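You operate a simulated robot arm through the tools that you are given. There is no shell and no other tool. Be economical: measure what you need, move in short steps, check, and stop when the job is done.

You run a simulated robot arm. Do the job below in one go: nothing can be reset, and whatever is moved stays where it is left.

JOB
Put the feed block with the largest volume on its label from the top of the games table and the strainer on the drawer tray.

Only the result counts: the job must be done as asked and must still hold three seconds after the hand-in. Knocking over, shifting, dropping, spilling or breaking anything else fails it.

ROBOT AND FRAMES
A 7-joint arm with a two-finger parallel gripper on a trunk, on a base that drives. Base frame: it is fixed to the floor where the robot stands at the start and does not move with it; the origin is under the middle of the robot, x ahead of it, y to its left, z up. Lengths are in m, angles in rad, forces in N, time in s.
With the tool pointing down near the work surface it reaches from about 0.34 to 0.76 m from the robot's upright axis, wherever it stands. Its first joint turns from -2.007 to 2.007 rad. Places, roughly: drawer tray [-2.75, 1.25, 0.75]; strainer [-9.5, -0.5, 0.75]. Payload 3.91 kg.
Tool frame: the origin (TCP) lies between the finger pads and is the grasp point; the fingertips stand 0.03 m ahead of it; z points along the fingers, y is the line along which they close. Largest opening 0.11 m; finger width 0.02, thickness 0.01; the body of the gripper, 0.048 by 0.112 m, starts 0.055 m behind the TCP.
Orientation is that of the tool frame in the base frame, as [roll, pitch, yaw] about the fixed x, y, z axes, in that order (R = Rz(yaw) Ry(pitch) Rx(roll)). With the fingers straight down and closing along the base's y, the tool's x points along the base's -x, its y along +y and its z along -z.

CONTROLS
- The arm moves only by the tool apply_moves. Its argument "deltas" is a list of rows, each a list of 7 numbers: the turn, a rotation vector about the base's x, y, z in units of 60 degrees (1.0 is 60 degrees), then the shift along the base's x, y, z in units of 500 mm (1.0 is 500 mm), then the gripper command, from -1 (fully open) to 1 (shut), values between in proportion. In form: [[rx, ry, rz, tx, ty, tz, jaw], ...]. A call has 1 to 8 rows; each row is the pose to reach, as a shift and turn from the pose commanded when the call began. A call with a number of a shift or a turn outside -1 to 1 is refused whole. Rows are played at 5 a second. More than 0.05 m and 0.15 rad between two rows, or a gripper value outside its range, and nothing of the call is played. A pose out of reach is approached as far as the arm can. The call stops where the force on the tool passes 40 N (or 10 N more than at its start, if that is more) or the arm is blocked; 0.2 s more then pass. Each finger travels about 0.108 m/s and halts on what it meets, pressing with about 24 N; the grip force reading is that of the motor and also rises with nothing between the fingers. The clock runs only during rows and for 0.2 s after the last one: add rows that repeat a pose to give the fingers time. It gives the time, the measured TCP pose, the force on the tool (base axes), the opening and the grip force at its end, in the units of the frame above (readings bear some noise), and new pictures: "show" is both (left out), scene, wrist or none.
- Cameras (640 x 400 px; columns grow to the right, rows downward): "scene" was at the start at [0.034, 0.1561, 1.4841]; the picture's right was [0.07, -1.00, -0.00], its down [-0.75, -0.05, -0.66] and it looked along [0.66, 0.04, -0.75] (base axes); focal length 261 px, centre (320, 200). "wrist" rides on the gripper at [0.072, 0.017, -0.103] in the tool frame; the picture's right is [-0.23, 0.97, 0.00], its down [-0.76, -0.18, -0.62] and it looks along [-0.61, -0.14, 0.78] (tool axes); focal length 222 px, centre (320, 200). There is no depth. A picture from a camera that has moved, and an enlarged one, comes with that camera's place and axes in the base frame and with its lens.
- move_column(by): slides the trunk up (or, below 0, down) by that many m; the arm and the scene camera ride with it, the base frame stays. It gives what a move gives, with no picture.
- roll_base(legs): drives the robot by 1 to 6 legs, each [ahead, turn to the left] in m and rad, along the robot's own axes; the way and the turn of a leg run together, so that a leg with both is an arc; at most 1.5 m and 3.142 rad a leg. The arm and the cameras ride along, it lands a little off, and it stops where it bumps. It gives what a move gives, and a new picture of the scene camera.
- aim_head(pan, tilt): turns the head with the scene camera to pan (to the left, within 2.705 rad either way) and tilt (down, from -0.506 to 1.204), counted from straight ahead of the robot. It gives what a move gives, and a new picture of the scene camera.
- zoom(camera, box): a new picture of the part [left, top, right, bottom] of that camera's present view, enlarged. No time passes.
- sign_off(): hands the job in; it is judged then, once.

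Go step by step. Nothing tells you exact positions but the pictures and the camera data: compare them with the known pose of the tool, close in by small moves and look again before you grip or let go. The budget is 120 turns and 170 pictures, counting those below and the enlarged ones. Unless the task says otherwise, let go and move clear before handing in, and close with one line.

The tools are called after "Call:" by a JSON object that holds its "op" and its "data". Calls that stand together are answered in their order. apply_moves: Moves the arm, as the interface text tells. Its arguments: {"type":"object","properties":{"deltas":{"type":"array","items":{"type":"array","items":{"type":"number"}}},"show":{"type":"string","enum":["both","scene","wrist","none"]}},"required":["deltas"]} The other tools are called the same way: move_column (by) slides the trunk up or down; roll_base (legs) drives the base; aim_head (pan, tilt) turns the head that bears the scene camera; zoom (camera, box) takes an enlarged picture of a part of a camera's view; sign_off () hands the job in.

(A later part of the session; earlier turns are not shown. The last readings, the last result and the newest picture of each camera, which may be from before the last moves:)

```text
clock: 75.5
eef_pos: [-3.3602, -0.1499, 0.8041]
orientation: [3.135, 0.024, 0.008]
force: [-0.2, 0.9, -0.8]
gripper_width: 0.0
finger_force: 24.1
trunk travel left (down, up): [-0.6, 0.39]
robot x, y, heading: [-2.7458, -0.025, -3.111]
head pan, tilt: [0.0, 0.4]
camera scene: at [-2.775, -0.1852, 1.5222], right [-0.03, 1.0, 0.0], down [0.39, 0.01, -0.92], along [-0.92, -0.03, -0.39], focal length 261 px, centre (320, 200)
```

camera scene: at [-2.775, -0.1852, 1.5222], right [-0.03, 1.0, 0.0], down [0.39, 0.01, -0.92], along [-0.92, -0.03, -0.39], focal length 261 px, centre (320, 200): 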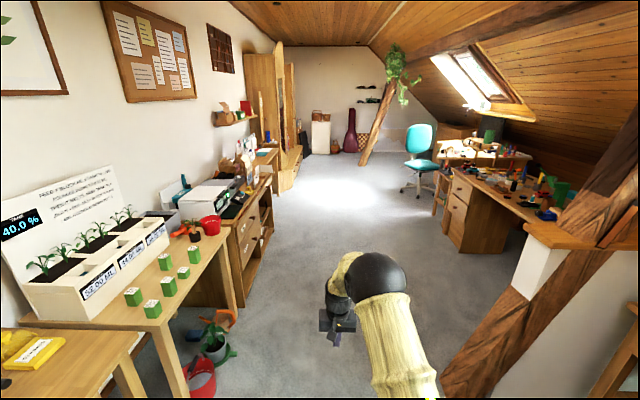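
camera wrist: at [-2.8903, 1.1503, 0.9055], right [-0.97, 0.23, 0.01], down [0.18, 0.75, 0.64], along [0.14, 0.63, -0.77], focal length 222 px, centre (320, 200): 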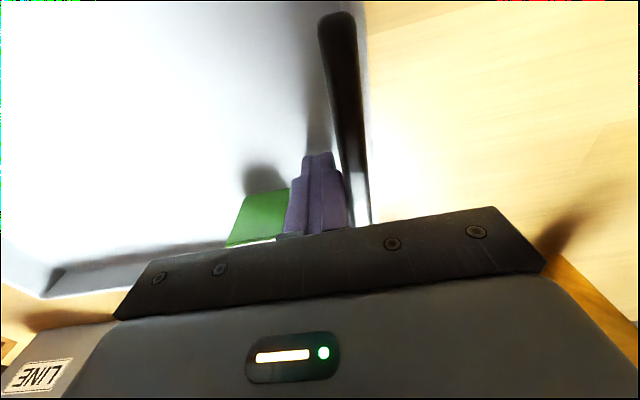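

That was my mistake: the withdraw move was refused, but the base drive queued with it still ran while the fingers were in the tray. Something grey with a green block is now beside the base, so I'll look before moving anything.

Call:
{"op": "aim_head", "data": {"pan": -1.0, "tilt": 1.15}}

Call:
{"op": "aim_head", "data": {"pan": -1.5, "tilt": 0.6}}

```text
clock: 76.8
eef_pos: [-3.3598, -0.1488, 0.8044]
orientation: [3.134, 0.025, 0.007]
force: [-0.1, 0.5, -1.1]
gripper_width: 0.0
finger_force: 24.1
trunk travel left (down, up): [-0.6, 0.39]
robot x, y, heading: [-2.7469, -0.027, -3.108]
head pan, tilt: [-1.0, 1.15]
camera scene: at [-2.7162, -0.1332, 1.4623], right [0.82, 0.57, 0.0], down [0.52, -0.75, -0.41], along [-0.23, 0.34, -0.91], focal length 261 px, centre (320, 200)
```

scene: 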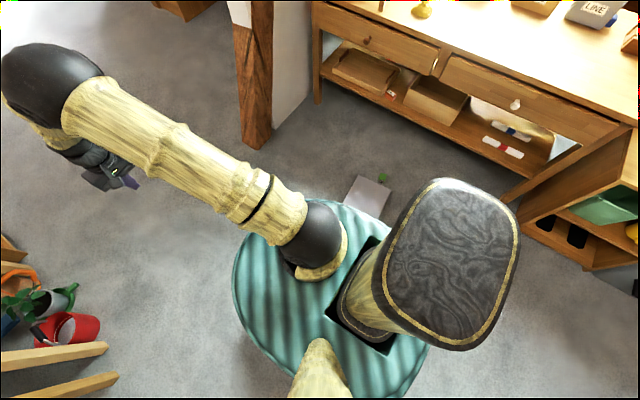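

```text
clock: 77.8
eef_pos: [-3.3599, -0.1491, 0.8035]
orientation: [3.136, 0.025, 0.01]
force: [0.0, 0.5, -0.3]
gripper_width: 0.0
finger_force: 24.1
trunk travel left (down, up): [-0.6, 0.39]
robot x, y, heading: [-2.7455, -0.0295, -3.111]
head pan, tilt: [-1.499, 0.6]
camera scene: at [-2.6915, -0.0944, 1.504], right [0.99, 0.1, 0.0], down [0.06, -0.56, -0.82], along [-0.08, 0.82, -0.57], focal length 261 px, centre (320, 200)
```

scene: 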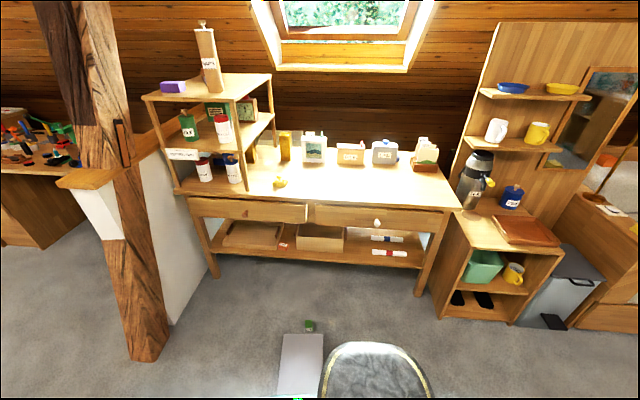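

The tray and block have been dragged off the desk and are on the floor. I'll try to recover both, so first a close look at how they lie.

Call:
{"op": "zoom", "data": {"camera": "scene", "box": [240, 300, 400, 400]}}

Call:
{"op": "apply_moves", "data": {"deltas": [[0, 0, 0, 0, 0, 0.1, 1], [0, 0, 0, 0, 0, 0.2, 1], [0, 0, 0, 0, 0, 0.3, 1], [0, 0, 0, 0.05, 0, 0.36, 1], [0, 0, 0, 0.13, 0.02, 0.38, 1], [0, 0, 0, 0.22, 0.05, 0.38, 1], [0, 0, 0, 0.3, 0.08, 0.38, 1]], "show": "none"}}

```text
4.00 times, centred on (320, 350) of scene
camera zoom: at [-2.6915, -0.0944, 1.504], right [0.99, 0.1, 0.0], down [0.06, -0.56, -0.82], along [-0.08, 0.82, -0.57], focal length 1042 px, centre (320, -400)
```

zoom: 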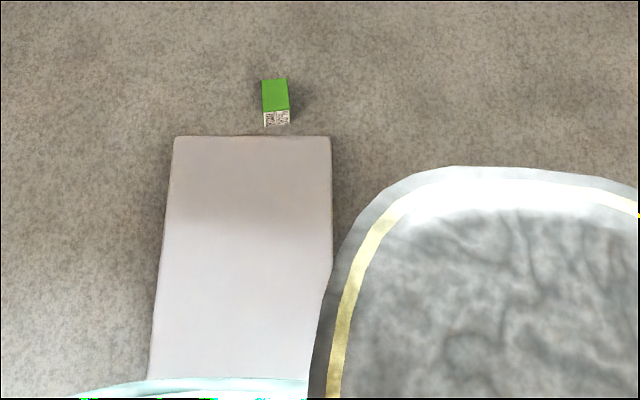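

```text
clock: 79.4
eef_pos: [-3.2095, -0.1082, 0.9953]
orientation: [3.136, 0.026, 0.01]
force: [0.5, 0.9, 0.1]
gripper_width: 0.0001
finger_force: 24.0
trunk travel left (down, up): [-0.6, 0.39]
robot x, y, heading: [-2.748, -0.0316, -3.108]
head pan, tilt: [-1.499, 0.6]
```

The tray lies upside down at about (−2.86, 0.52) and the block beside it at (−2.83, 0.74). I'll turn to face them and look closely.

Call:
{"op": "roll_base", "data": {"legs": [[0, -1.6], [-0.12, 0]]}}

Call:
{"op": "aim_head", "data": {"pan": 0.1, "tilt": 1.1}}

```text
clock: 84.5
eef_pos: [-2.8195, 0.3147, 0.9937]
orientation: [3.135, 0.026, -1.571]
force: [-0.2, -0.4, 0.0]
gripper_width: 0.0001
finger_force: 24.1
trunk travel left (down, up): [-0.6, 0.39]
robot x, y, heading: [-2.7452, -0.1476, 1.593]
head pan, tilt: [-1.499, 0.6]
camera scene: at [-2.8081, -0.2053, 1.504], right [0.09, -1.0, 0.0], down [-0.56, -0.05, -0.83], along [0.82, 0.07, -0.56], focal length 261 px, centre (320, 200)
```

scene: 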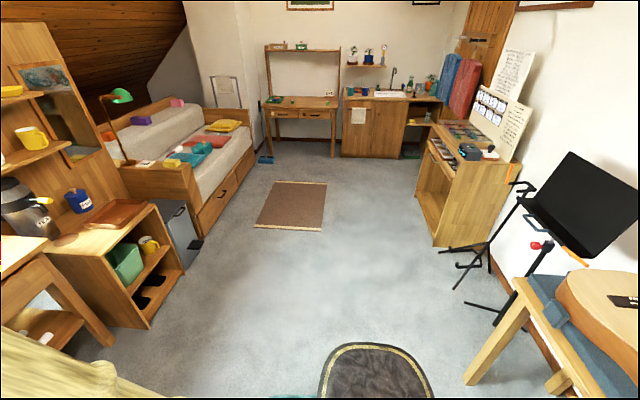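

```text
clock: 86.1
eef_pos: [-2.819, 0.3132, 0.9941]
orientation: [3.135, 0.024, -1.572]
force: [0.5, -0.3, 0.5]
gripper_width: 0.0
finger_force: 23.9
trunk travel left (down, up): [-0.6, 0.39]
robot x, y, heading: [-2.7451, -0.1501, 1.593]
head pan, tilt: [0.099, 1.1]
camera scene: at [-2.9034, -0.1507, 1.4654], right [0.99, 0.12, 0.0], down [0.1, -0.88, -0.45], along [-0.05, 0.45, -0.89], focal length 261 px, centre (320, 200)
```

scene: 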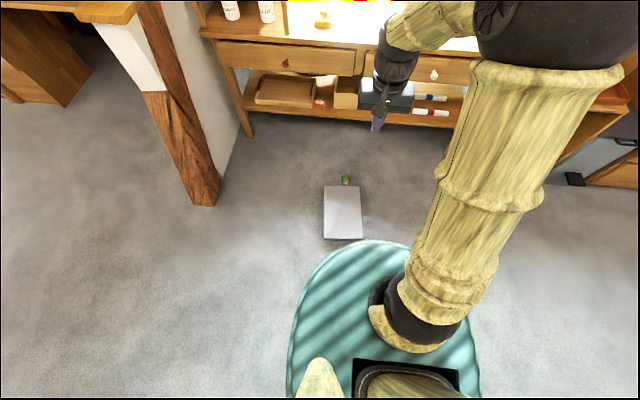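

Call:
{"op": "zoom", "data": {"camera": "scene", "box": [300, 170, 390, 250]}}

Call:
{"op": "move_column", "data": {"by": -0.35}}

Call:
{"op": "apply_moves", "data": {"deltas": [[0, 0, 0, 0, 0, 0, 0.5], [0, 0, 0, 0, 0, 0, -1], [0, 0, 0, 0, 0, 0, -1]]}}

```text
5.00 times, centred on (345, 210) of scene
camera zoom: at [-2.9034, -0.1507, 1.4654], right [0.99, 0.12, 0.0], down [0.1, -0.88, -0.45], along [-0.05, 0.45, -0.89], focal length 1303 px, centre (195, 150)
```

zoom: 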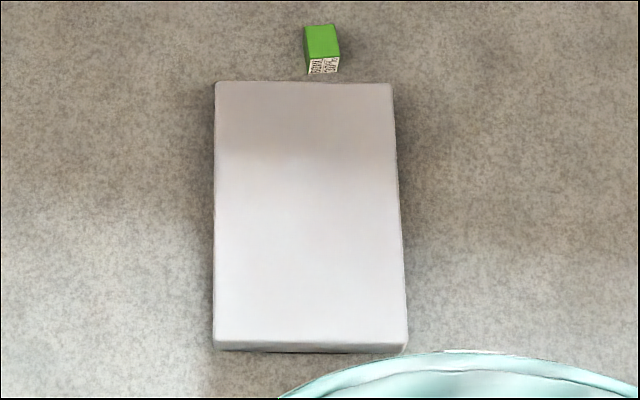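

```text
clock: 89.5
eef_pos: [-2.82, 0.3139, 0.6435]
orientation: [3.134, 0.024, -1.571]
force: [-0.2, 0.4, -0.8]
gripper_width: 0.0001
finger_force: 24.3
trunk travel left (down, up): [-0.25, 0.74]
robot x, y, heading: [-2.7437, -0.1483, 1.591]
head pan, tilt: [0.099, 1.1]
```

```text
clock: 90.3
eef_pos: [-2.8208, 0.3143, 0.6443]
orientation: [3.135, 0.023, -1.57]
force: [-0.3, -0.4, 0.1]
gripper_width: 0.1102
finger_force: 0.1
trunk travel left (down, up): [-0.25, 0.74]
robot x, y, heading: [-2.7455, -0.1486, 1.587]
head pan, tilt: [0.099, 1.1]
camera scene: at [-2.9034, -0.1507, 1.1154], right [0.99, 0.12, 0.0], down [0.1, -0.88, -0.45], along [-0.05, 0.45, -0.89], focal length 261 px, centre (320, 200)
camera wrist: at [-2.8371, 0.2383, 0.7463], right [-0.97, 0.23, 0.01], down [0.18, 0.75, 0.64], along [0.14, 0.63, -0.77], focal length 222 px, centre (320, 200)
```

scene: 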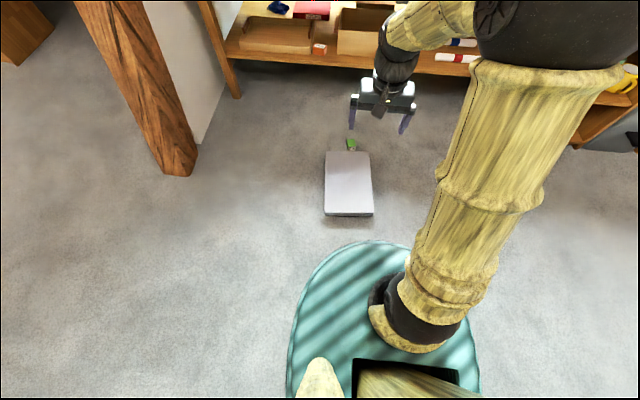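
wrist: 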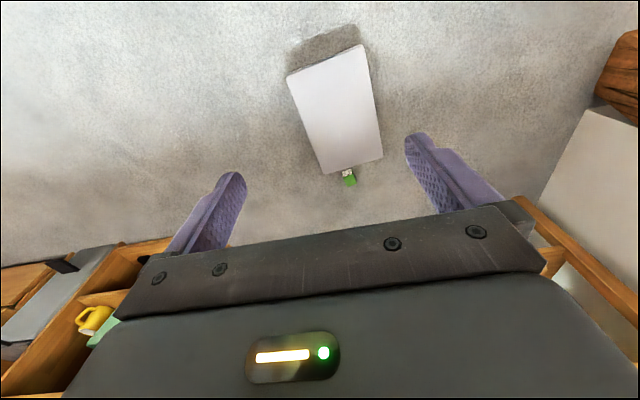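

Call:
{"op": "zoom", "data": {"camera": "wrist", "box": [270, 20, 400, 190]}}

Call:
{"op": "zoom", "data": {"camera": "scene", "box": [305, 130, 395, 230]}}

```text
2.35 times, centred on (335, 105) of wrist
camera zoom: at [-2.8371, 0.2383, 0.7463], right [-0.97, 0.23, 0.01], down [0.18, 0.75, 0.64], along [0.14, 0.63, -0.77], focal length 523 px, centre (285, 424)
```

zoom: 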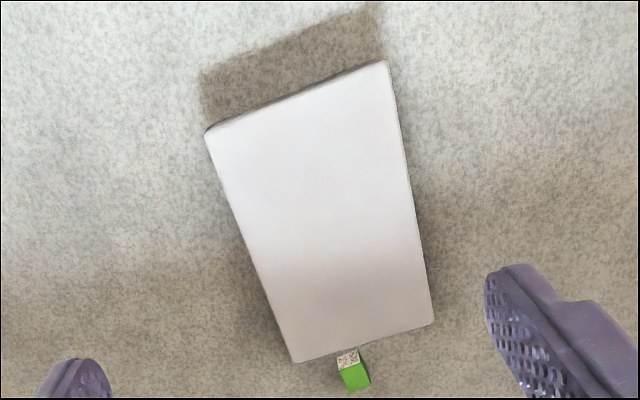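

```text
4.00 times, centred on (350, 180) of scene
camera zoom: at [-2.9034, -0.1507, 1.1154], right [0.99, 0.12, 0.0], down [0.1, -0.88, -0.45], along [-0.05, 0.45, -0.89], focal length 1042 px, centre (200, 280)
```

zoom: 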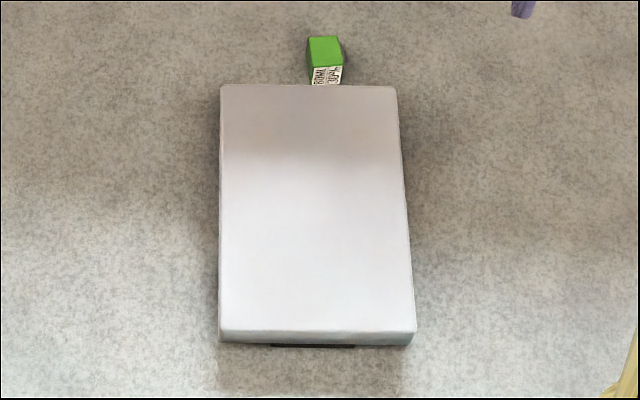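

The tray rests upside down on its handles, which leaves a small gap under its long sides. I'll tilt the tool 45° and hook under the right long side, then lift that edge and pinch it. First I'll lower the trunk and tilt the tool, well clear of it.

Call:
{"op": "apply_moves", "data": {"deltas": [[0, 0.1, 0, 0.1, 0.05, 0, -1], [0, 0.2, 0, 0.2, 0.1, 0, -1], [0, 0.32, 0, 0.3, 0.15, 0, -1], [0, 0.44, 0, 0.4, 0.2, 0, -1], [0, 0.56, 0, 0.48, 0.27, 0, -1], [0, 0.68, 0, 0.54, 0.34, 0, -1], [0, 0.75, 0, 0.54, 0.4, 0, -1]], "show": "scene"}}

```text
refused: row 1 steps farther than a row can; nothing moved
```

Call:
{"op": "apply_moves", "data": {"deltas": [[0, 0.1, 0, 0.08, 0.05, 0, -1], [0, 0.2, 0, 0.16, 0.1, 0, -1], [0, 0.32, 0, 0.24, 0.15, 0, -1], [0, 0.44, 0, 0.32, 0.2, 0, -1], [0, 0.56, 0, 0.4, 0.25, 0, -1], [0, 0.68, 0, 0.47, 0.31, 0, -1], [0, 0.75, 0, 0.54, 0.37, 0, -1], [0, 0.75, 0, 0.54, 0.42, 0, -1]], "show": "scene"}}

```text
clock: 92.1
eef_pos: [-2.551, 0.5182, 0.6421]
orientation: [2.346, 0.015, -1.588]
force: [-0.1, -0.1, 0.9]
gripper_width: 0.1101
finger_force: 0.0
out of reach, approached as far as the arm can: row 8
trunk travel left (down, up): [-0.25, 0.74]
robot x, y, heading: [-2.7489, -0.1487, 1.59]
head pan, tilt: [0.099, 1.1]
camera scene: at [-2.9035, -0.1515, 1.1155], right [0.99, 0.12, 0.0], down [0.1, -0.88, -0.45], along [-0.05, 0.45, -0.89], focal length 261 px, centre (320, 200)
```

scene: 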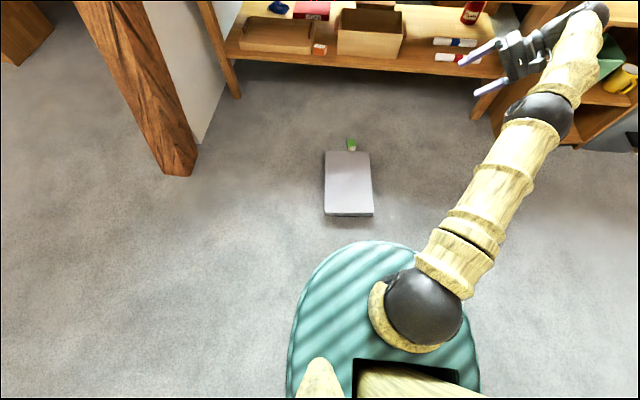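

Call:
{"op": "move_column", "data": {"by": -0.24}}

Call:
{"op": "apply_moves", "data": {"deltas": [[0, 0, 0, 0, -0.02, -0.08, -0.2], [0, 0, 0, 0, -0.04, -0.16, 0], [0, 0, 0, 0, -0.04, -0.25, 0], [0, 0, 0, 0, -0.04, -0.34, 0], [0, 0, 0, 0, -0.04, -0.43, 0], [0, 0, 0, 0, -0.04, -0.5, 0]]}}

```text
clock: 94.6
eef_pos: [-2.5515, 0.5189, 0.4026]
orientation: [2.351, 0.018, -1.589]
force: [0.4, -0.2, -0.1]
gripper_width: 0.11
finger_force: 0.1
trunk travel left (down, up): [-0.01, 0.98]
robot x, y, heading: [-2.7437, -0.1501, 1.589]
head pan, tilt: [0.099, 1.1]
```

```text
clock: 96.0
eef_pos: [-2.5494, 0.4996, 0.1523]
orientation: [2.35, 0.018, -1.588]
force: [0.4, 0.4, -0.3]
gripper_width: 0.0548
finger_force: 0.0
trunk travel left (down, up): [-0.01, 0.98]
robot x, y, heading: [-2.7439, -0.1459, 1.589]
head pan, tilt: [0.099, 1.1]
camera scene: at [-2.9034, -0.1509, 0.8755], right [0.99, 0.12, 0.0], down [0.1, -0.88, -0.45], along [-0.05, 0.45, -0.89], focal length 261 px, centre (320, 200)
camera wrist: at [-2.4909, 0.4234, 0.2348], right [-0.68, 0.23, 0.7], down [0.58, 0.75, 0.33], along [-0.45, 0.63, -0.64], focal length 222 px, centre (320, 200)
```

scene: 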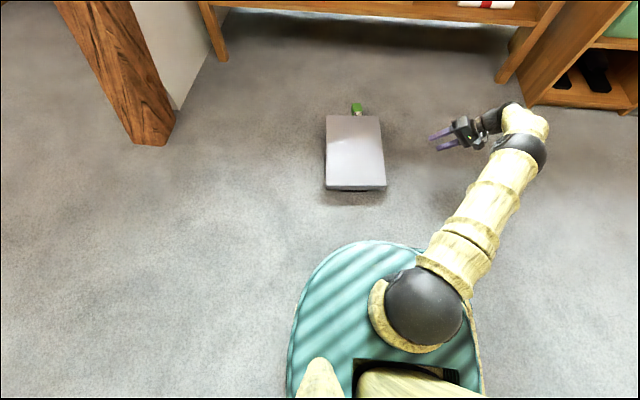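
wrist: 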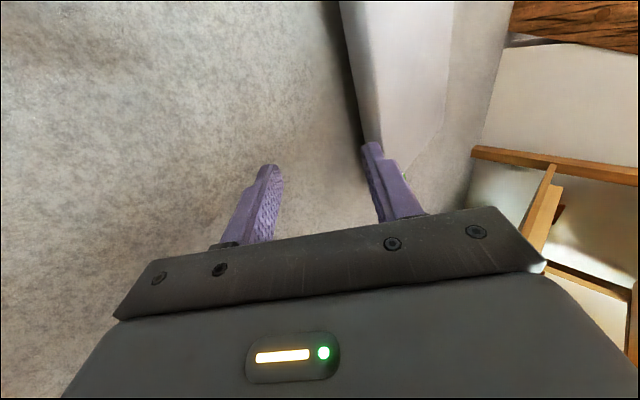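

Call:
{"op": "apply_moves", "data": {"deltas": [[0, 0, 0, -0.04, 0, -0.06, -0.27], [0, 0, 0, -0.1, 0, -0.12, -0.27], [0, 0, 0, -0.18, 0, -0.16, -0.27], [0, 0, 0, -0.26, 0, -0.18, -0.27]]}}

Call:
{"op": "zoom", "data": {"camera": "wrist", "box": [200, 50, 440, 230]}}

Call:
{"op": "zoom", "data": {"camera": "scene", "box": [310, 90, 470, 200]}}

```text
clock: 97.0
eef_pos: [-2.6817, 0.4983, 0.0599]
orientation: [2.349, 0.019, -1.588]
force: [0.6, 0.3, -0.8]
gripper_width: 0.0696
finger_force: 0.0
trunk travel left (down, up): [-0.01, 0.98]
robot x, y, heading: [-2.7452, -0.1486, 1.588]
head pan, tilt: [0.099, 1.1]
camera scene: at [-2.9034, -0.1508, 0.8754], right [0.99, 0.12, 0.0], down [0.1, -0.88, -0.45], along [-0.05, 0.45, -0.89], focal length 261 px, centre (320, 200)
camera wrist: at [-2.6223, 0.4237, 0.1441], right [-0.68, 0.23, 0.7], down [0.58, 0.75, 0.33], along [-0.45, 0.63, -0.64], focal length 222 px, centre (320, 200)
```

scene: 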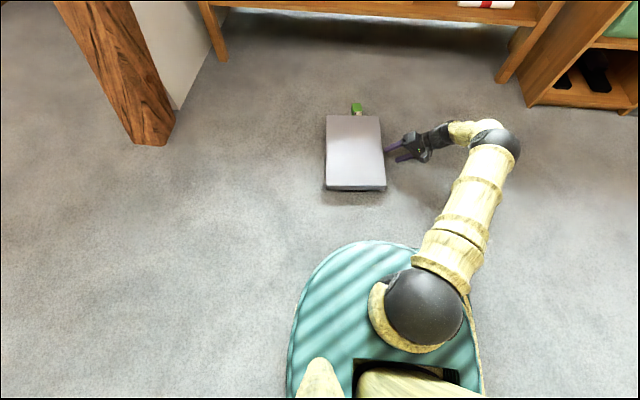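
wrist: 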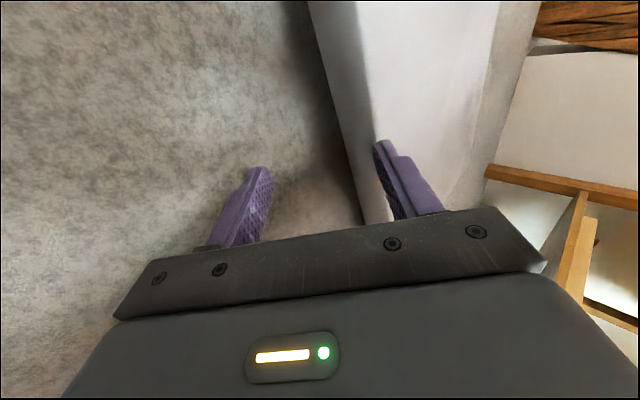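

```text
2.22 times, centred on (320, 140) of wrist
camera zoom: at [-2.6223, 0.4237, 0.1441], right [-0.68, 0.23, 0.7], down [0.58, 0.75, 0.33], along [-0.45, 0.63, -0.64], focal length 494 px, centre (320, 333)
```

zoom: 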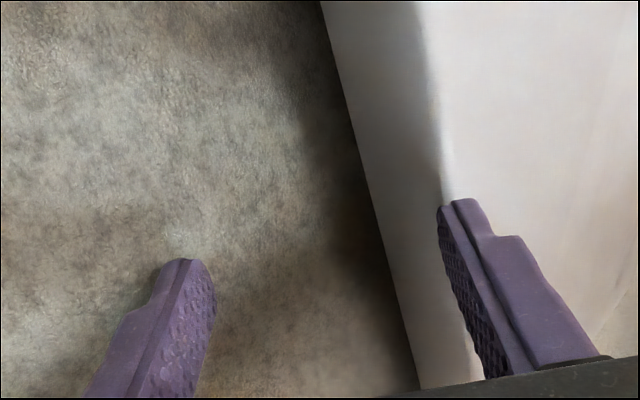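

```text
3.64 times, centred on (390, 145) of scene
camera zoom: at [-2.9034, -0.1508, 0.8754], right [0.99, 0.12, 0.0], down [0.1, -0.88, -0.45], along [-0.05, 0.45, -0.89], focal length 948 px, centre (66, 400)
```

zoom: 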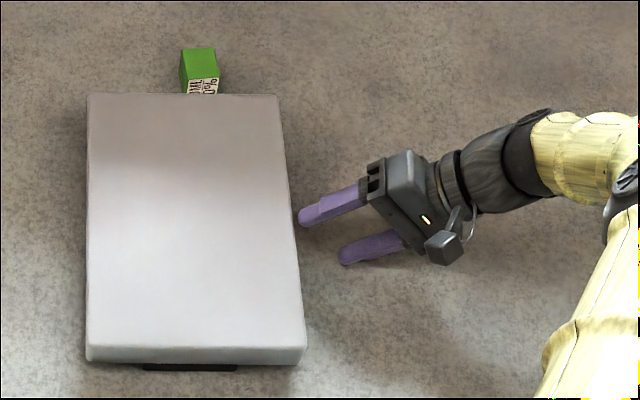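

There's a clear gap of about 4 cm under the rim. I'll open wide, slide the lower finger beneath it and check.

Call:
{"op": "apply_moves", "data": {"deltas": [[0, 0, 0, 0.02, 0, 0.034, -0.6], [0, 0, 0, 0.02, 0, 0.034, -1], [0, 0, 0, -0.04, 0, 0.034, -1], [0, 0, 0, -0.1, 0, 0.034, -1], [0, 0, 0, -0.14, 0, 0.034, -1], [0, 0, 0, -0.166, 0, 0.034, -1]]}}

Call:
{"op": "zoom", "data": {"camera": "scene", "box": [310, 90, 470, 200]}}

```text
clock: 98.4
eef_pos: [-2.7655, 0.5019, 0.0802]
orientation: [2.35, 0.017, -1.589]
force: [0.2, 0.0, -0.8]
gripper_width: 0.1099
finger_force: 0.2
trunk travel left (down, up): [-0.01, 0.98]
robot x, y, heading: [-2.7434, -0.148, 1.589]
head pan, tilt: [0.099, 1.1]
camera scene: at [-2.9034, -0.1507, 0.8754], right [0.99, 0.12, 0.0], down [0.1, -0.88, -0.45], along [-0.05, 0.45, -0.89], focal length 261 px, centre (320, 200)
camera wrist: at [-2.7064, 0.4248, 0.1627], right [-0.68, 0.23, 0.7], down [0.58, 0.75, 0.32], along [-0.45, 0.63, -0.64], focal length 222 px, centre (320, 200)
```

scene: 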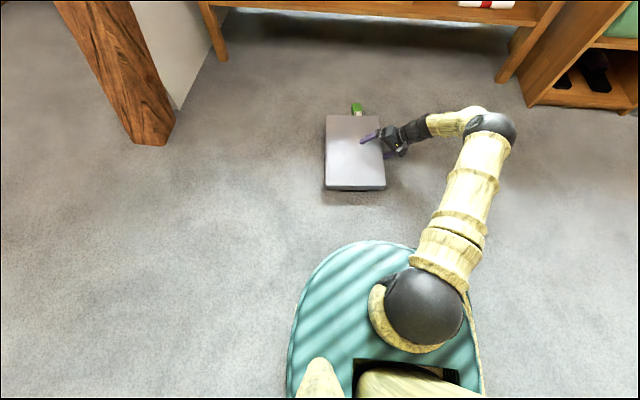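
wrist: 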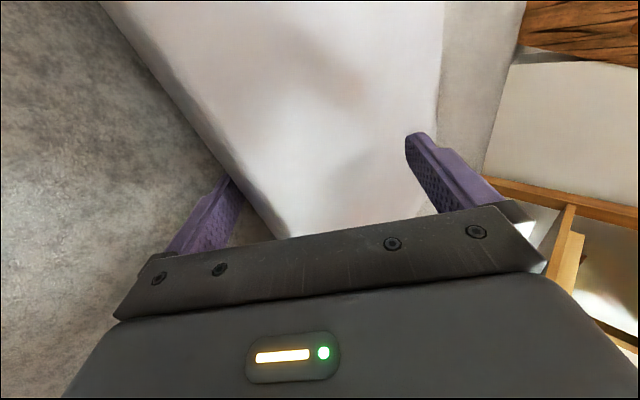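

```text
3.64 times, centred on (390, 145) of scene
camera zoom: at [-2.9034, -0.1507, 0.8754], right [0.99, 0.12, 0.0], down [0.1, -0.88, -0.45], along [-0.05, 0.45, -0.89], focal length 948 px, centre (66, 400)
```

zoom: 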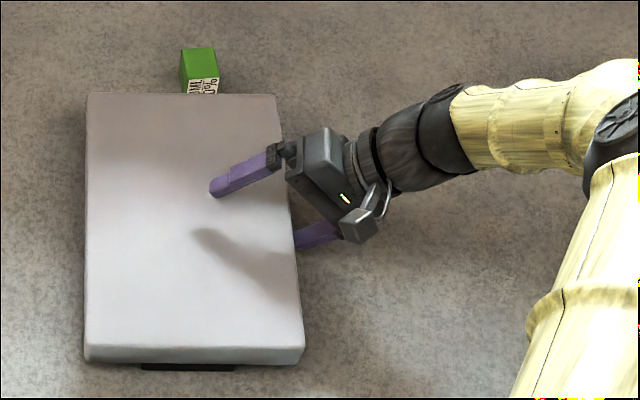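

The lower finger is under the rim. I'll close and see what happens.

Call:
{"op": "apply_moves", "data": {"deltas": [[0, 0, 0, 0, 0, 0, -0.4], [0, 0, 0, 0, 0, 0.0, 0.2], [0, 0, 0, 0, 0, 0.0, 1], [0, 0, 0, 0, 0, 0, 1], [0, 0, 0, 0, 0, 0, 1], [0, 0, 0, 0, 0, 0, 1]]}}

Call:
{"op": "zoom", "data": {"camera": "scene", "box": [310, 90, 470, 200]}}

```text
clock: 99.8
eef_pos: [-2.7646, 0.5011, 0.0798]
orientation: [2.35, 0.021, -1.588]
force: [2.4, -2.1, 8.6]
gripper_width: 0.0569
finger_force: 23.7
trunk travel left (down, up): [-0.01, 0.98]
robot x, y, heading: [-2.7453, -0.1503, 1.587]
head pan, tilt: [0.099, 1.1]
camera scene: at [-2.9033, -0.1513, 0.8755], right [0.99, 0.12, 0.0], down [0.1, -0.88, -0.45], along [-0.05, 0.45, -0.89], focal length 261 px, centre (320, 200)
camera wrist: at [-2.7063, 0.4249, 0.1635], right [-0.68, 0.23, 0.7], down [0.58, 0.75, 0.32], along [-0.45, 0.63, -0.64], focal length 222 px, centre (320, 200)
```

scene: 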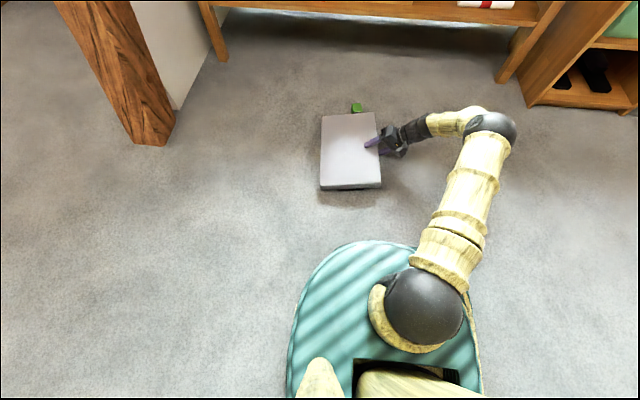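
wrist: 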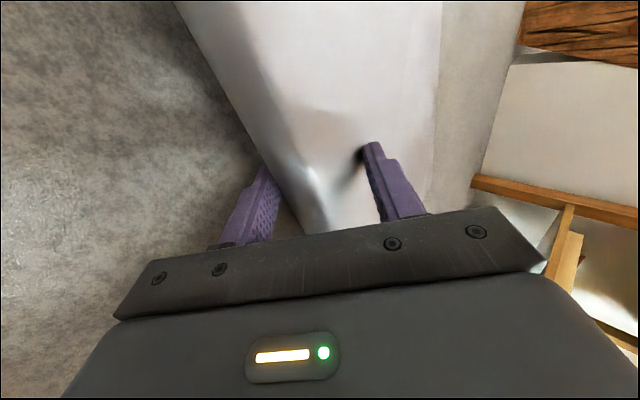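

```text
3.64 times, centred on (390, 145) of scene
camera zoom: at [-2.9033, -0.1513, 0.8755], right [0.99, 0.12, 0.0], down [0.1, -0.88, -0.45], along [-0.05, 0.45, -0.89], focal length 948 px, centre (66, 400)
```

zoom: 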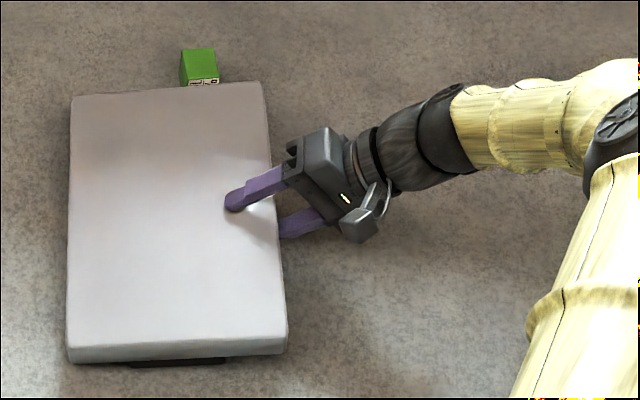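

Call:
{"op": "apply_moves", "data": {"deltas": [[0, 0, 0, -0.002, 0, 0.05, 1], [0, 0, 0, -0.01, 0, 0.1, 1], [0, 0, 0, -0.025, 0, 0.15, 1], [0, 0, 0, -0.05, 0, 0.2, 1], [0, 0, 0, -0.05, 0, 0.2, 1]]}}

Call:
{"op": "zoom", "data": {"camera": "scene", "box": [310, 90, 470, 200]}}

```text
clock: 101.0
eef_pos: [-2.7896, 0.5001, 0.179]
orientation: [2.347, 0.018, -1.586]
force: [0.3, 0.8, 0.5]
gripper_width: 0.0346
finger_force: 24.7
trunk travel left (down, up): [-0.01, 0.98]
robot x, y, heading: [-2.744, -0.1503, 1.595]
head pan, tilt: [0.099, 1.1]
camera scene: at [-2.9034, -0.1508, 0.8754], right [0.99, 0.12, 0.0], down [0.1, -0.88, -0.45], along [-0.05, 0.45, -0.89], focal length 261 px, centre (320, 200)
camera wrist: at [-2.7306, 0.4243, 0.2634], right [-0.68, 0.23, 0.7], down [0.58, 0.75, 0.32], along [-0.45, 0.63, -0.64], focal length 222 px, centre (320, 200)
```

scene: 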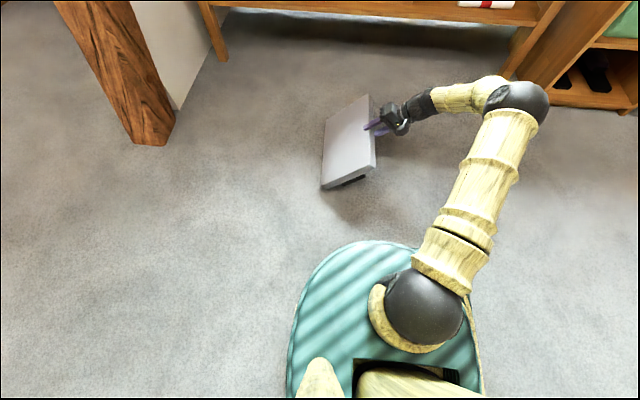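
wrist: 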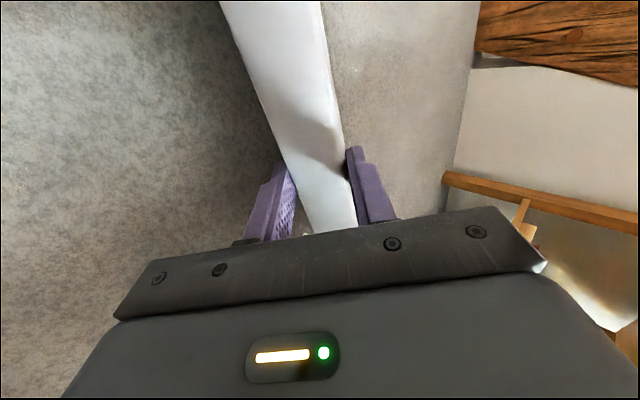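

```text
3.64 times, centred on (390, 145) of scene
camera zoom: at [-2.9034, -0.1508, 0.8754], right [0.99, 0.12, 0.0], down [0.1, -0.88, -0.45], along [-0.05, 0.45, -0.89], focal length 948 px, centre (66, 400)
```

zoom: 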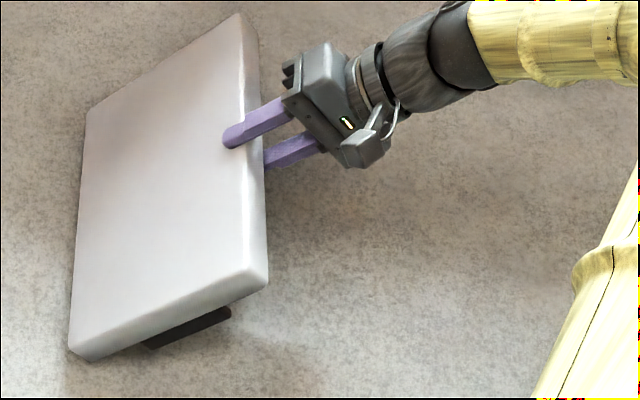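

The tray is now gripped squarely across its wall (3.5 cm). I'll lift it clear and turn the tool to point straight down.

Call:
{"op": "apply_moves", "data": {"deltas": [[0, 0, 0, 0, 0, 0.09, 1], [0, 0, 0, 0, 0, 0.18, 1], [0, 0, 0, 0, 0, 0.26, 1], [0, 0, 0, 0, 0, 0.34, 1], [0, 0, 0, 0, 0, 0.42, 1]]}}

```text
clock: 102.2
eef_pos: [-2.7915, 0.4986, 0.3898]
orientation: [2.35, 0.014, -1.588]
force: [0.1, 1.2, -3.1]
gripper_width: 0.0347
finger_force: 23.9
trunk travel left (down, up): [-0.01, 0.98]
robot x, y, heading: [-2.7461, -0.1511, 1.593]
head pan, tilt: [0.099, 1.1]
camera scene: at [-2.9034, -0.1504, 0.8753], right [0.99, 0.12, 0.0], down [0.1, -0.89, -0.45], along [-0.05, 0.45, -0.89], focal length 261 px, centre (320, 200)
camera wrist: at [-2.7326, 0.4238, 0.473], right [-0.68, 0.23, 0.7], down [0.58, 0.75, 0.32], along [-0.45, 0.62, -0.64], focal length 222 px, centre (320, 200)
```

scene: 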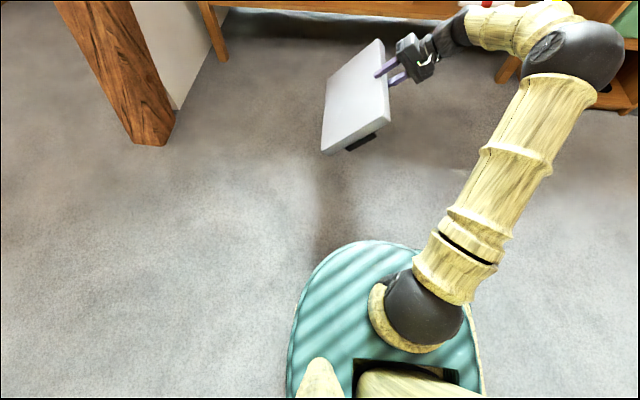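
wrist: 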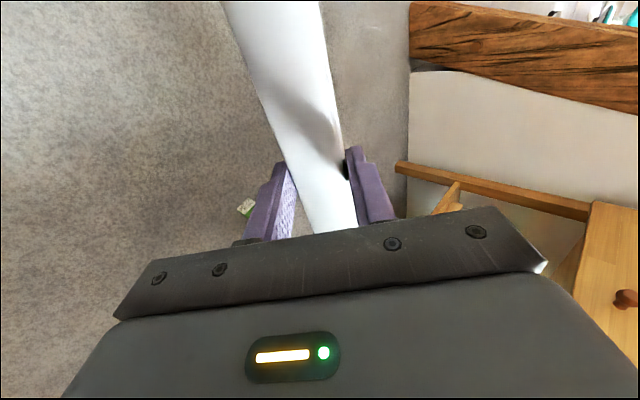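

The tray is light and steady in the grip. Next I'll point the tool down and raise the trunk.

Call:
{"op": "apply_moves", "data": {"deltas": [[0, -0.13, 0, 0, -0.02, 0.03, 1], [0, -0.26, 0, 0, -0.04, 0.06, 1], [0, -0.39, 0, 0, -0.06, 0.09, 1], [0, -0.52, 0, 0, -0.08, 0.1, 1], [0, -0.65, 0, 0, -0.1, 0.1, 1], [0, -0.75, 0, 0, -0.12, 0.1, 1]], "show": "none"}}

Call:
{"op": "move_column", "data": {"by": 0.6}}

Call:
{"op": "apply_moves", "data": {"deltas": [[0, 0, 0.12, 0, 0, 0.02, 1], [0, 0, 0.24, 0, 0, 0.04, 1], [0, 0, 0.36, 0, 0, 0.06, 1], [0, 0, 0.48, 0, 0, 0.08, 1], [0, 0, 0.6, 0, 0, 0.1, 1], [0, 0, 0.72, 0, 0, 0.12, 1], [0, 0, 0.75, 0, 0, 0.14, 1]]}}

```text
clock: 103.6
eef_pos: [-2.7916, 0.438, 0.4387]
orientation: [3.136, 0.025, -1.571]
force: [0.1, 0.1, -1.3]
gripper_width: 0.0347
finger_force: 23.8
trunk travel left (down, up): [-0.01, 0.98]
robot x, y, heading: [-2.746, -0.1504, 1.583]
head pan, tilt: [0.099, 1.1]
```

```text
refused: 0.6 is not a number from -0.4 to 0.4
```

```text
clock: 105.2
eef_pos: [-2.7901, 0.4376, 0.5072]
orientation: [3.137, 0.024, -0.785]
force: [0.0, 0.3, -2.8]
gripper_width: 0.0346
finger_force: 24.7
trunk travel left (down, up): [-0.01, 0.98]
robot x, y, heading: [-2.7459, -0.1537, 1.591]
head pan, tilt: [0.099, 1.1]
camera scene: at [-2.9034, -0.1506, 0.8754], right [0.99, 0.12, 0.0], down [0.1, -0.89, -0.45], along [-0.05, 0.45, -0.89], focal length 261 px, centre (320, 200)
camera wrist: at [-2.7493, 0.3729, 0.6092], right [-0.85, -0.53, 0.01], down [-0.4, 0.66, 0.64], along [-0.35, 0.54, -0.77], focal length 222 px, centre (320, 200)
```

scene: 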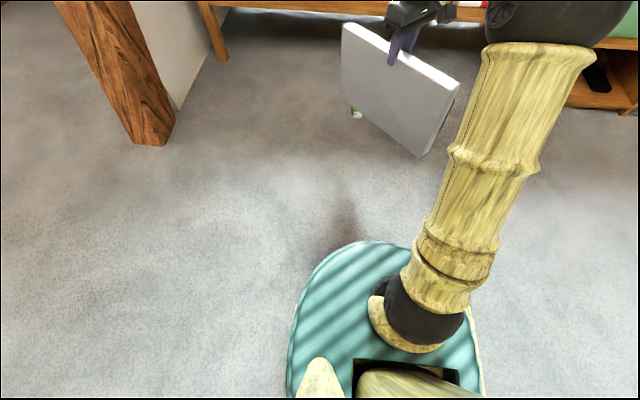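
wrist: 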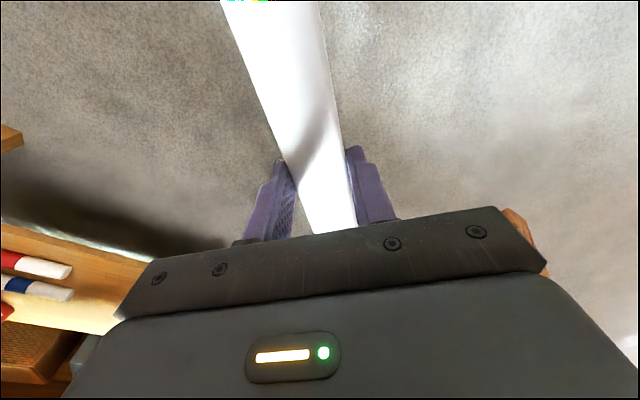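

The plate faces the robot and the cavity faces the desk, as needed. I'll finish the yaw, then raise the trunk.

Call:
{"op": "apply_moves", "data": {"deltas": [[0, 0, 0.12, 0, 0, 0, 1], [0, 0, 0.24, 0, 0, 0, 1], [0, 0, 0.36, 0, 0, 0, 1], [0, 0, 0.48, 0, 0, 0, 1], [0, 0, 0.6, 0, 0, 0, 1], [0, 0, 0.72, 0, 0, 0, 1], [0, 0, 0.75, 0, 0, 0, 1]], "show": "none"}}

Call:
{"op": "move_column", "data": {"by": 0.4}}

Call:
{"op": "move_column", "data": {"by": 0.2}}

Call:
{"op": "aim_head", "data": {"pan": 0.1, "tilt": 1.0}}

```text
clock: 106.8
eef_pos: [-2.7892, 0.4381, 0.5083]
orientation: [3.135, 0.024, 0.002]
force: [-0.2, -0.2, -1.9]
gripper_width: 0.0348
finger_force: 24.1
trunk travel left (down, up): [-0.01, 0.98]
robot x, y, heading: [-2.7442, -0.1506, 1.587]
head pan, tilt: [0.099, 1.1]
```

```text
clock: 110.7
eef_pos: [-2.7891, 0.4379, 0.9089]
orientation: [3.133, 0.025, 0.0]
force: [-0.1, 0.3, -2.3]
gripper_width: 0.0346
finger_force: 24.5
trunk travel left (down, up): [-0.41, 0.58]
robot x, y, heading: [-2.7478, -0.1455, 1.585]
head pan, tilt: [0.099, 1.1]
```

```text
clock: 112.8
eef_pos: [-2.7883, 0.4376, 1.1082]
orientation: [3.135, 0.023, 0.0]
force: [0.5, -0.1, -2.2]
gripper_width: 0.0344
finger_force: 24.0
trunk travel left (down, up): [-0.61, 0.38]
robot x, y, heading: [-2.7451, -0.1484, 1.591]
head pan, tilt: [0.099, 1.1]
```

```text
clock: 113.5
eef_pos: [-2.7885, 0.4387, 1.1086]
orientation: [3.135, 0.025, 0.0]
force: [0.1, -0.2, -1.7]
gripper_width: 0.0344
finger_force: 24.2
trunk travel left (down, up): [-0.61, 0.38]
robot x, y, heading: [-2.7448, -0.1465, 1.59]
head pan, tilt: [0.099, 1.0]
camera scene: at [-2.9042, -0.144, 1.482], right [0.99, 0.12, 0.0], down [0.1, -0.84, -0.54], along [-0.06, 0.54, -0.84], focal length 261 px, centre (320, 200)
```

scene: 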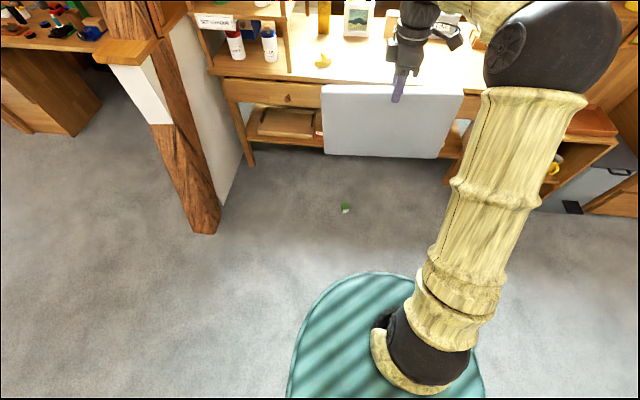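

The block sits at (−2.83, 0.75) and the base front reaches ~0.42 m ahead, so I'll only drive to y≈0.25.

Call:
{"op": "roll_base", "data": {"legs": [[0.4, 0]]}}

```text
clock: 116.1
eef_pos: [-2.7939, 0.8512, 1.1087]
orientation: [3.134, 0.025, -0.002]
force: [0.0, -0.7, -2.8]
gripper_width: 0.0348
finger_force: 24.2
trunk travel left (down, up): [-0.61, 0.38]
robot x, y, heading: [-2.7505, 0.2681, 1.59]
head pan, tilt: [0.099, 1.0]
camera scene: at [-2.9113, 0.2691, 1.482], right [0.99, 0.12, 0.0], down [0.1, -0.84, -0.54], along [-0.06, 0.54, -0.84], focal length 261 px, centre (320, 200)
```

scene: 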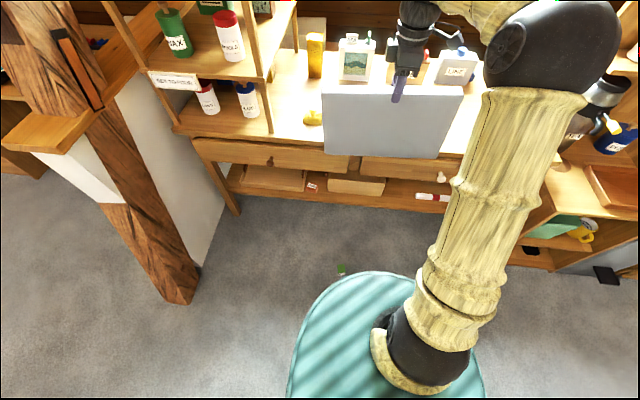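

Next I'll tilt the tool toward horizontal so the tray comes cavity-up, staying in the air in front of the desk.

Call:
{"op": "apply_moves", "data": {"deltas": [[0.12, 0, 0, 0, 0, 0, 1], [0.24, 0, 0, 0, 0, 0, 1], [0.36, 0, 0, 0, 0, 0, 1], [0.48, 0, 0, 0, 0, 0, 1], [0.6, 0, 0, 0, 0, 0, 1], [0.72, 0, 0, 0, 0, 0, 1], [0.84, 0, 0, 0, 0, 0, 1], [0.94, 0, 0, 0, 0, 0, 1]]}}

```text
clock: 117.9
eef_pos: [-2.7919, 0.8529, 1.1037]
orientation: [-2.209, 0.022, 0.013]
force: [-3.9, 0.2, -1.4]
gripper_width: 0.0347
finger_force: 24.2
out of reach, approached as far as the arm can: row 8
trunk travel left (down, up): [-0.61, 0.38]
robot x, y, heading: [-2.7511, 0.2605, 1.584]
head pan, tilt: [0.099, 1.0]
camera scene: at [-2.9105, 0.2691, 1.4821], right [0.99, 0.12, 0.0], down [0.1, -0.84, -0.54], along [-0.06, 0.54, -0.84], focal length 261 px, centre (320, 200)
camera wrist: at [-2.7178, 0.7601, 1.1498], right [-0.24, -0.58, -0.78], down [-0.74, -0.41, 0.53], along [-0.62, 0.7, -0.34], focal length 222 px, centre (320, 200)
```

scene: 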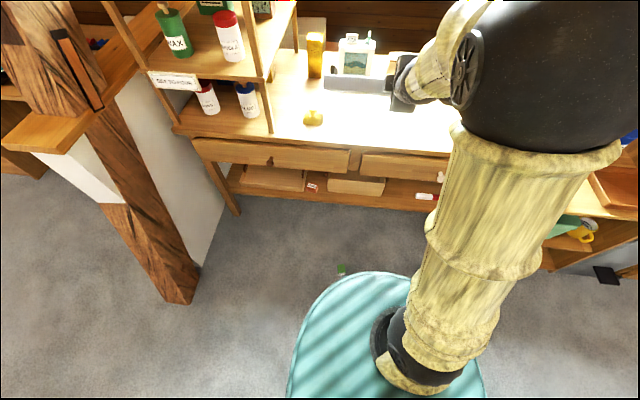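
wrist: 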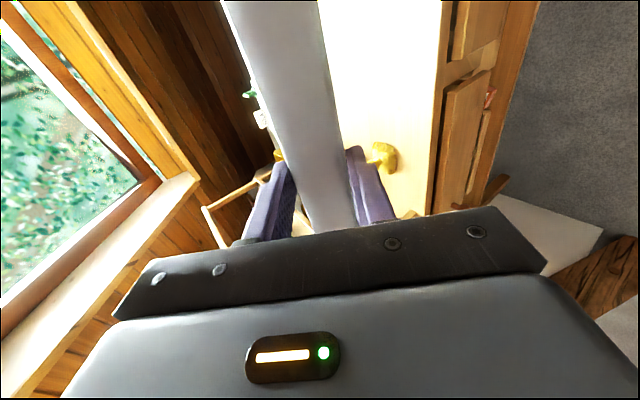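

Call:
{"op": "apply_moves", "data": {"deltas": [[0, 0, 0, 0, 0.05, -0.04, 1], [0.03, 0, 0, 0, 0.1, -0.08, 1], [0.1, 0, 0, 0, 0.15, -0.12, 1], [0.2, 0, 0, 0, 0.17, -0.16, 1], [0.3, 0, 0, 0, 0.17, -0.2, 1]]}}

```text
clock: 119.1
eef_pos: [-2.7942, 0.934, 1.0063]
orientation: [-1.85, 0.007, 0.023]
force: [0.2, 1.1, -2.9]
gripper_width: 0.0346
finger_force: 24.2
trunk travel left (down, up): [-0.61, 0.38]
robot x, y, heading: [-2.7516, 0.2621, 1.585]
head pan, tilt: [0.099, 1.0]
camera scene: at [-2.9116, 0.2689, 1.482], right [0.99, 0.12, 0.0], down [0.1, -0.84, -0.54], along [-0.06, 0.54, -0.84], focal length 261 px, centre (320, 200)
camera wrist: at [-2.7206, 0.8329, 1.0172], right [-0.23, -0.27, -0.93], down [-0.75, -0.57, 0.35], along [-0.63, 0.78, -0.07], focal length 222 px, centre (320, 200)
```

scene: 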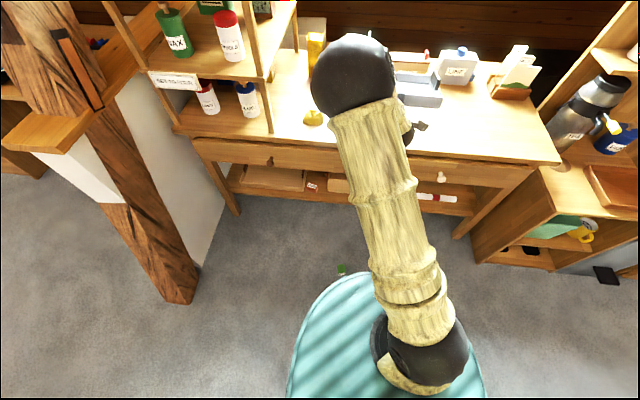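
wrist: 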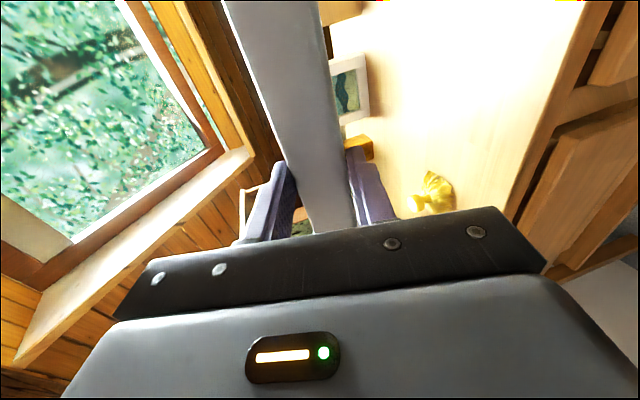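

Call:
{"op": "apply_moves", "data": {"deltas": [[0.06, 0, -0.01, 0.03, 0, 0, 1], [0.12, 0, -0.02, 0.06, 0, 0, 1], [0.18, 0, -0.02, 0.09, 0.01, 0, 1], [0.2, 0, -0.02, 0.09, 0.01, 0, 1]], "show": "none"}}

Call:
{"op": "aim_head", "data": {"pan": -0.15, "tilt": 0.85}}

```text
clock: 120.1
eef_pos: [-2.749, 0.9424, 1.0027]
orientation: [-1.642, 0.004, 0.004]
force: [0.3, 0.8, -2.1]
gripper_width: 0.0347
finger_force: 24.5
trunk travel left (down, up): [-0.61, 0.38]
robot x, y, heading: [-2.7521, 0.2603, 1.587]
head pan, tilt: [0.099, 1.0]
```

```text
clock: 120.8
eef_pos: [-2.7491, 0.941, 1.0033]
orientation: [-1.641, 0.006, 0.002]
force: [0.0, 0.8, -1.8]
gripper_width: 0.0348
finger_force: 23.6
trunk travel left (down, up): [-0.61, 0.38]
robot x, y, heading: [-2.7534, 0.264, 1.587]
head pan, tilt: [-0.15, 0.85]
camera scene: at [-2.8929, 0.2769, 1.4931], right [0.99, -0.13, 0.0], down [-0.1, -0.75, -0.66], along [0.09, 0.65, -0.75], focal length 261 px, centre (320, 200)
```

scene: 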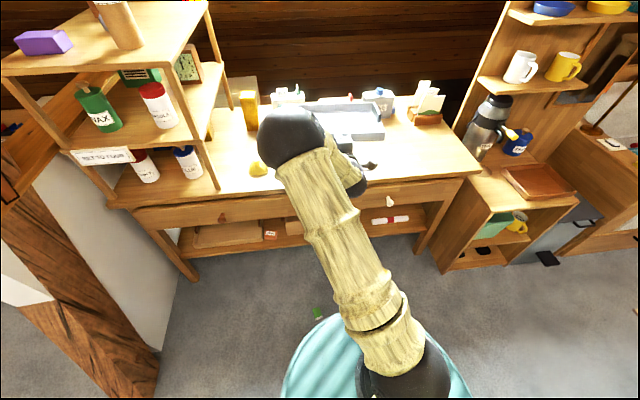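

Call:
{"op": "move_column", "data": {"by": -0.18}}

Call:
{"op": "zoom", "data": {"camera": "scene", "box": [220, 60, 480, 220]}}

```text
clock: 122.8
eef_pos: [-2.7493, 0.942, 0.8237]
orientation: [-1.641, 0.006, 0.003]
force: [-0.1, -0.8, -2.4]
gripper_width: 0.0345
finger_force: 24.0
trunk travel left (down, up): [-0.43, 0.56]
robot x, y, heading: [-2.7539, 0.2674, 1.589]
head pan, tilt: [-0.15, 0.85]
```

```text
2.46 times, centred on (350, 140) of scene
camera zoom: at [-2.8928, 0.2767, 1.3132], right [0.99, -0.13, 0.0], down [-0.1, -0.74, -0.66], along [0.09, 0.65, -0.75], focal length 641 px, centre (246, 348)
```

zoom: 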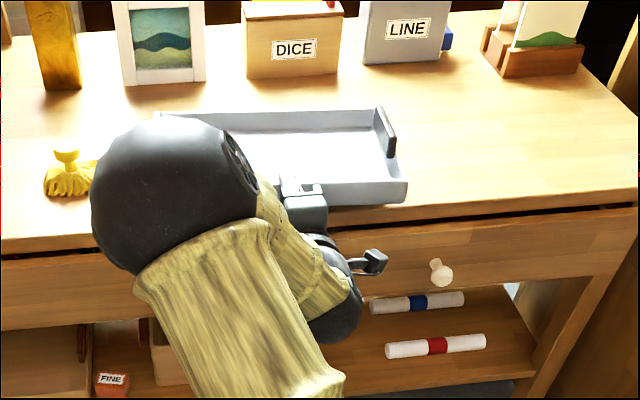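

The tray is cavity-up over the desk edge. I'll lower it gently.

Call:
{"op": "apply_moves", "data": {"deltas": [[0, 0, 0, 0, 0, -0.02, 1], [0, 0, 0, 0, 0, -0.04, 1], [0, 0, 0, 0, 0, -0.06, 1]], "show": "wrist"}}

```text
clock: 123.6
eef_pos: [-2.7489, 0.9421, 0.7942]
orientation: [-1.64, 0.005, 0.006]
force: [0.2, 0.6, -0.5]
gripper_width: 0.0345
finger_force: 23.9
trunk travel left (down, up): [-0.43, 0.56]
robot x, y, heading: [-2.755, 0.2616, 1.588]
head pan, tilt: [-0.15, 0.85]
camera wrist: at [-2.6777, 0.8372, 0.7843], right [-0.23, -0.07, -0.97], down [-0.76, -0.61, 0.22], along [-0.61, 0.79, 0.09], focal length 222 px, centre (320, 200)
```

wrist: 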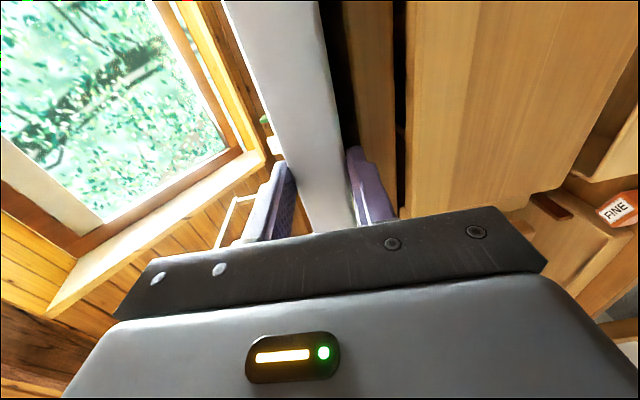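

Call:
{"op": "apply_moves", "data": {"deltas": [[0, 0, 0, 0, 0, -0.01, 1], [0.02, 0, 0, 0, 0, -0.02, 1], [0.04, 0, 0, 0, 0, -0.03, 1]], "show": "wrist"}}

Call:
{"op": "zoom", "data": {"camera": "scene", "box": [220, 60, 480, 220]}}

```text
clock: 124.4
eef_pos: [-2.7486, 0.9408, 0.7782]
orientation: [-1.599, 0.005, 0.004]
force: [-0.4, 0.6, 0.1]
gripper_width: 0.0347
finger_force: 24.4
trunk travel left (down, up): [-0.43, 0.56]
robot x, y, heading: [-2.7532, 0.2647, 1.584]
head pan, tilt: [-0.15, 0.85]
camera wrist: at [-2.6772, 0.8374, 0.7638], right [-0.23, -0.03, -0.97], down [-0.76, -0.62, 0.2], along [-0.61, 0.78, 0.12], focal length 222 px, centre (320, 200)
```

wrist: 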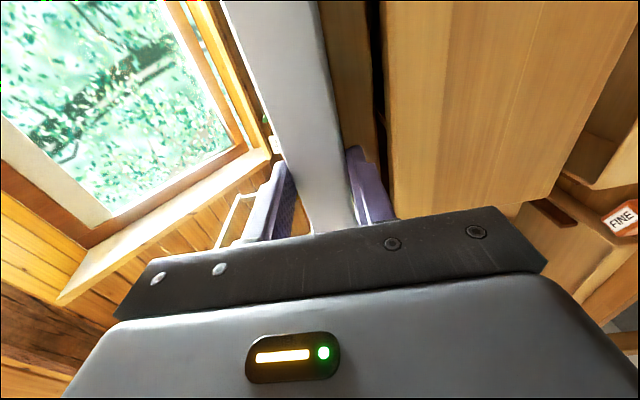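

```text
2.46 times, centred on (350, 140) of scene
camera zoom: at [-2.8929, 0.2765, 1.3131], right [0.99, -0.13, 0.0], down [-0.1, -0.74, -0.66], along [0.09, 0.65, -0.75], focal length 641 px, centre (246, 348)
```

zoom: 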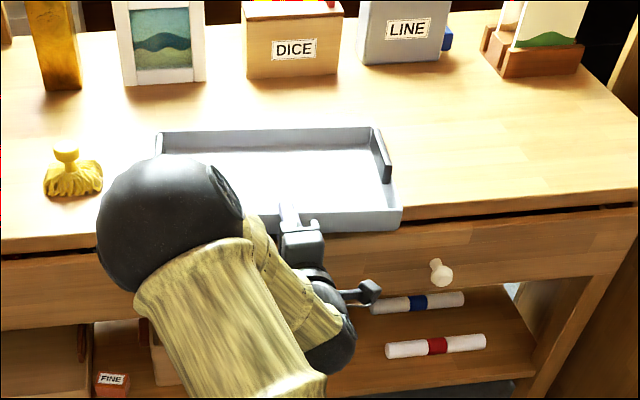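

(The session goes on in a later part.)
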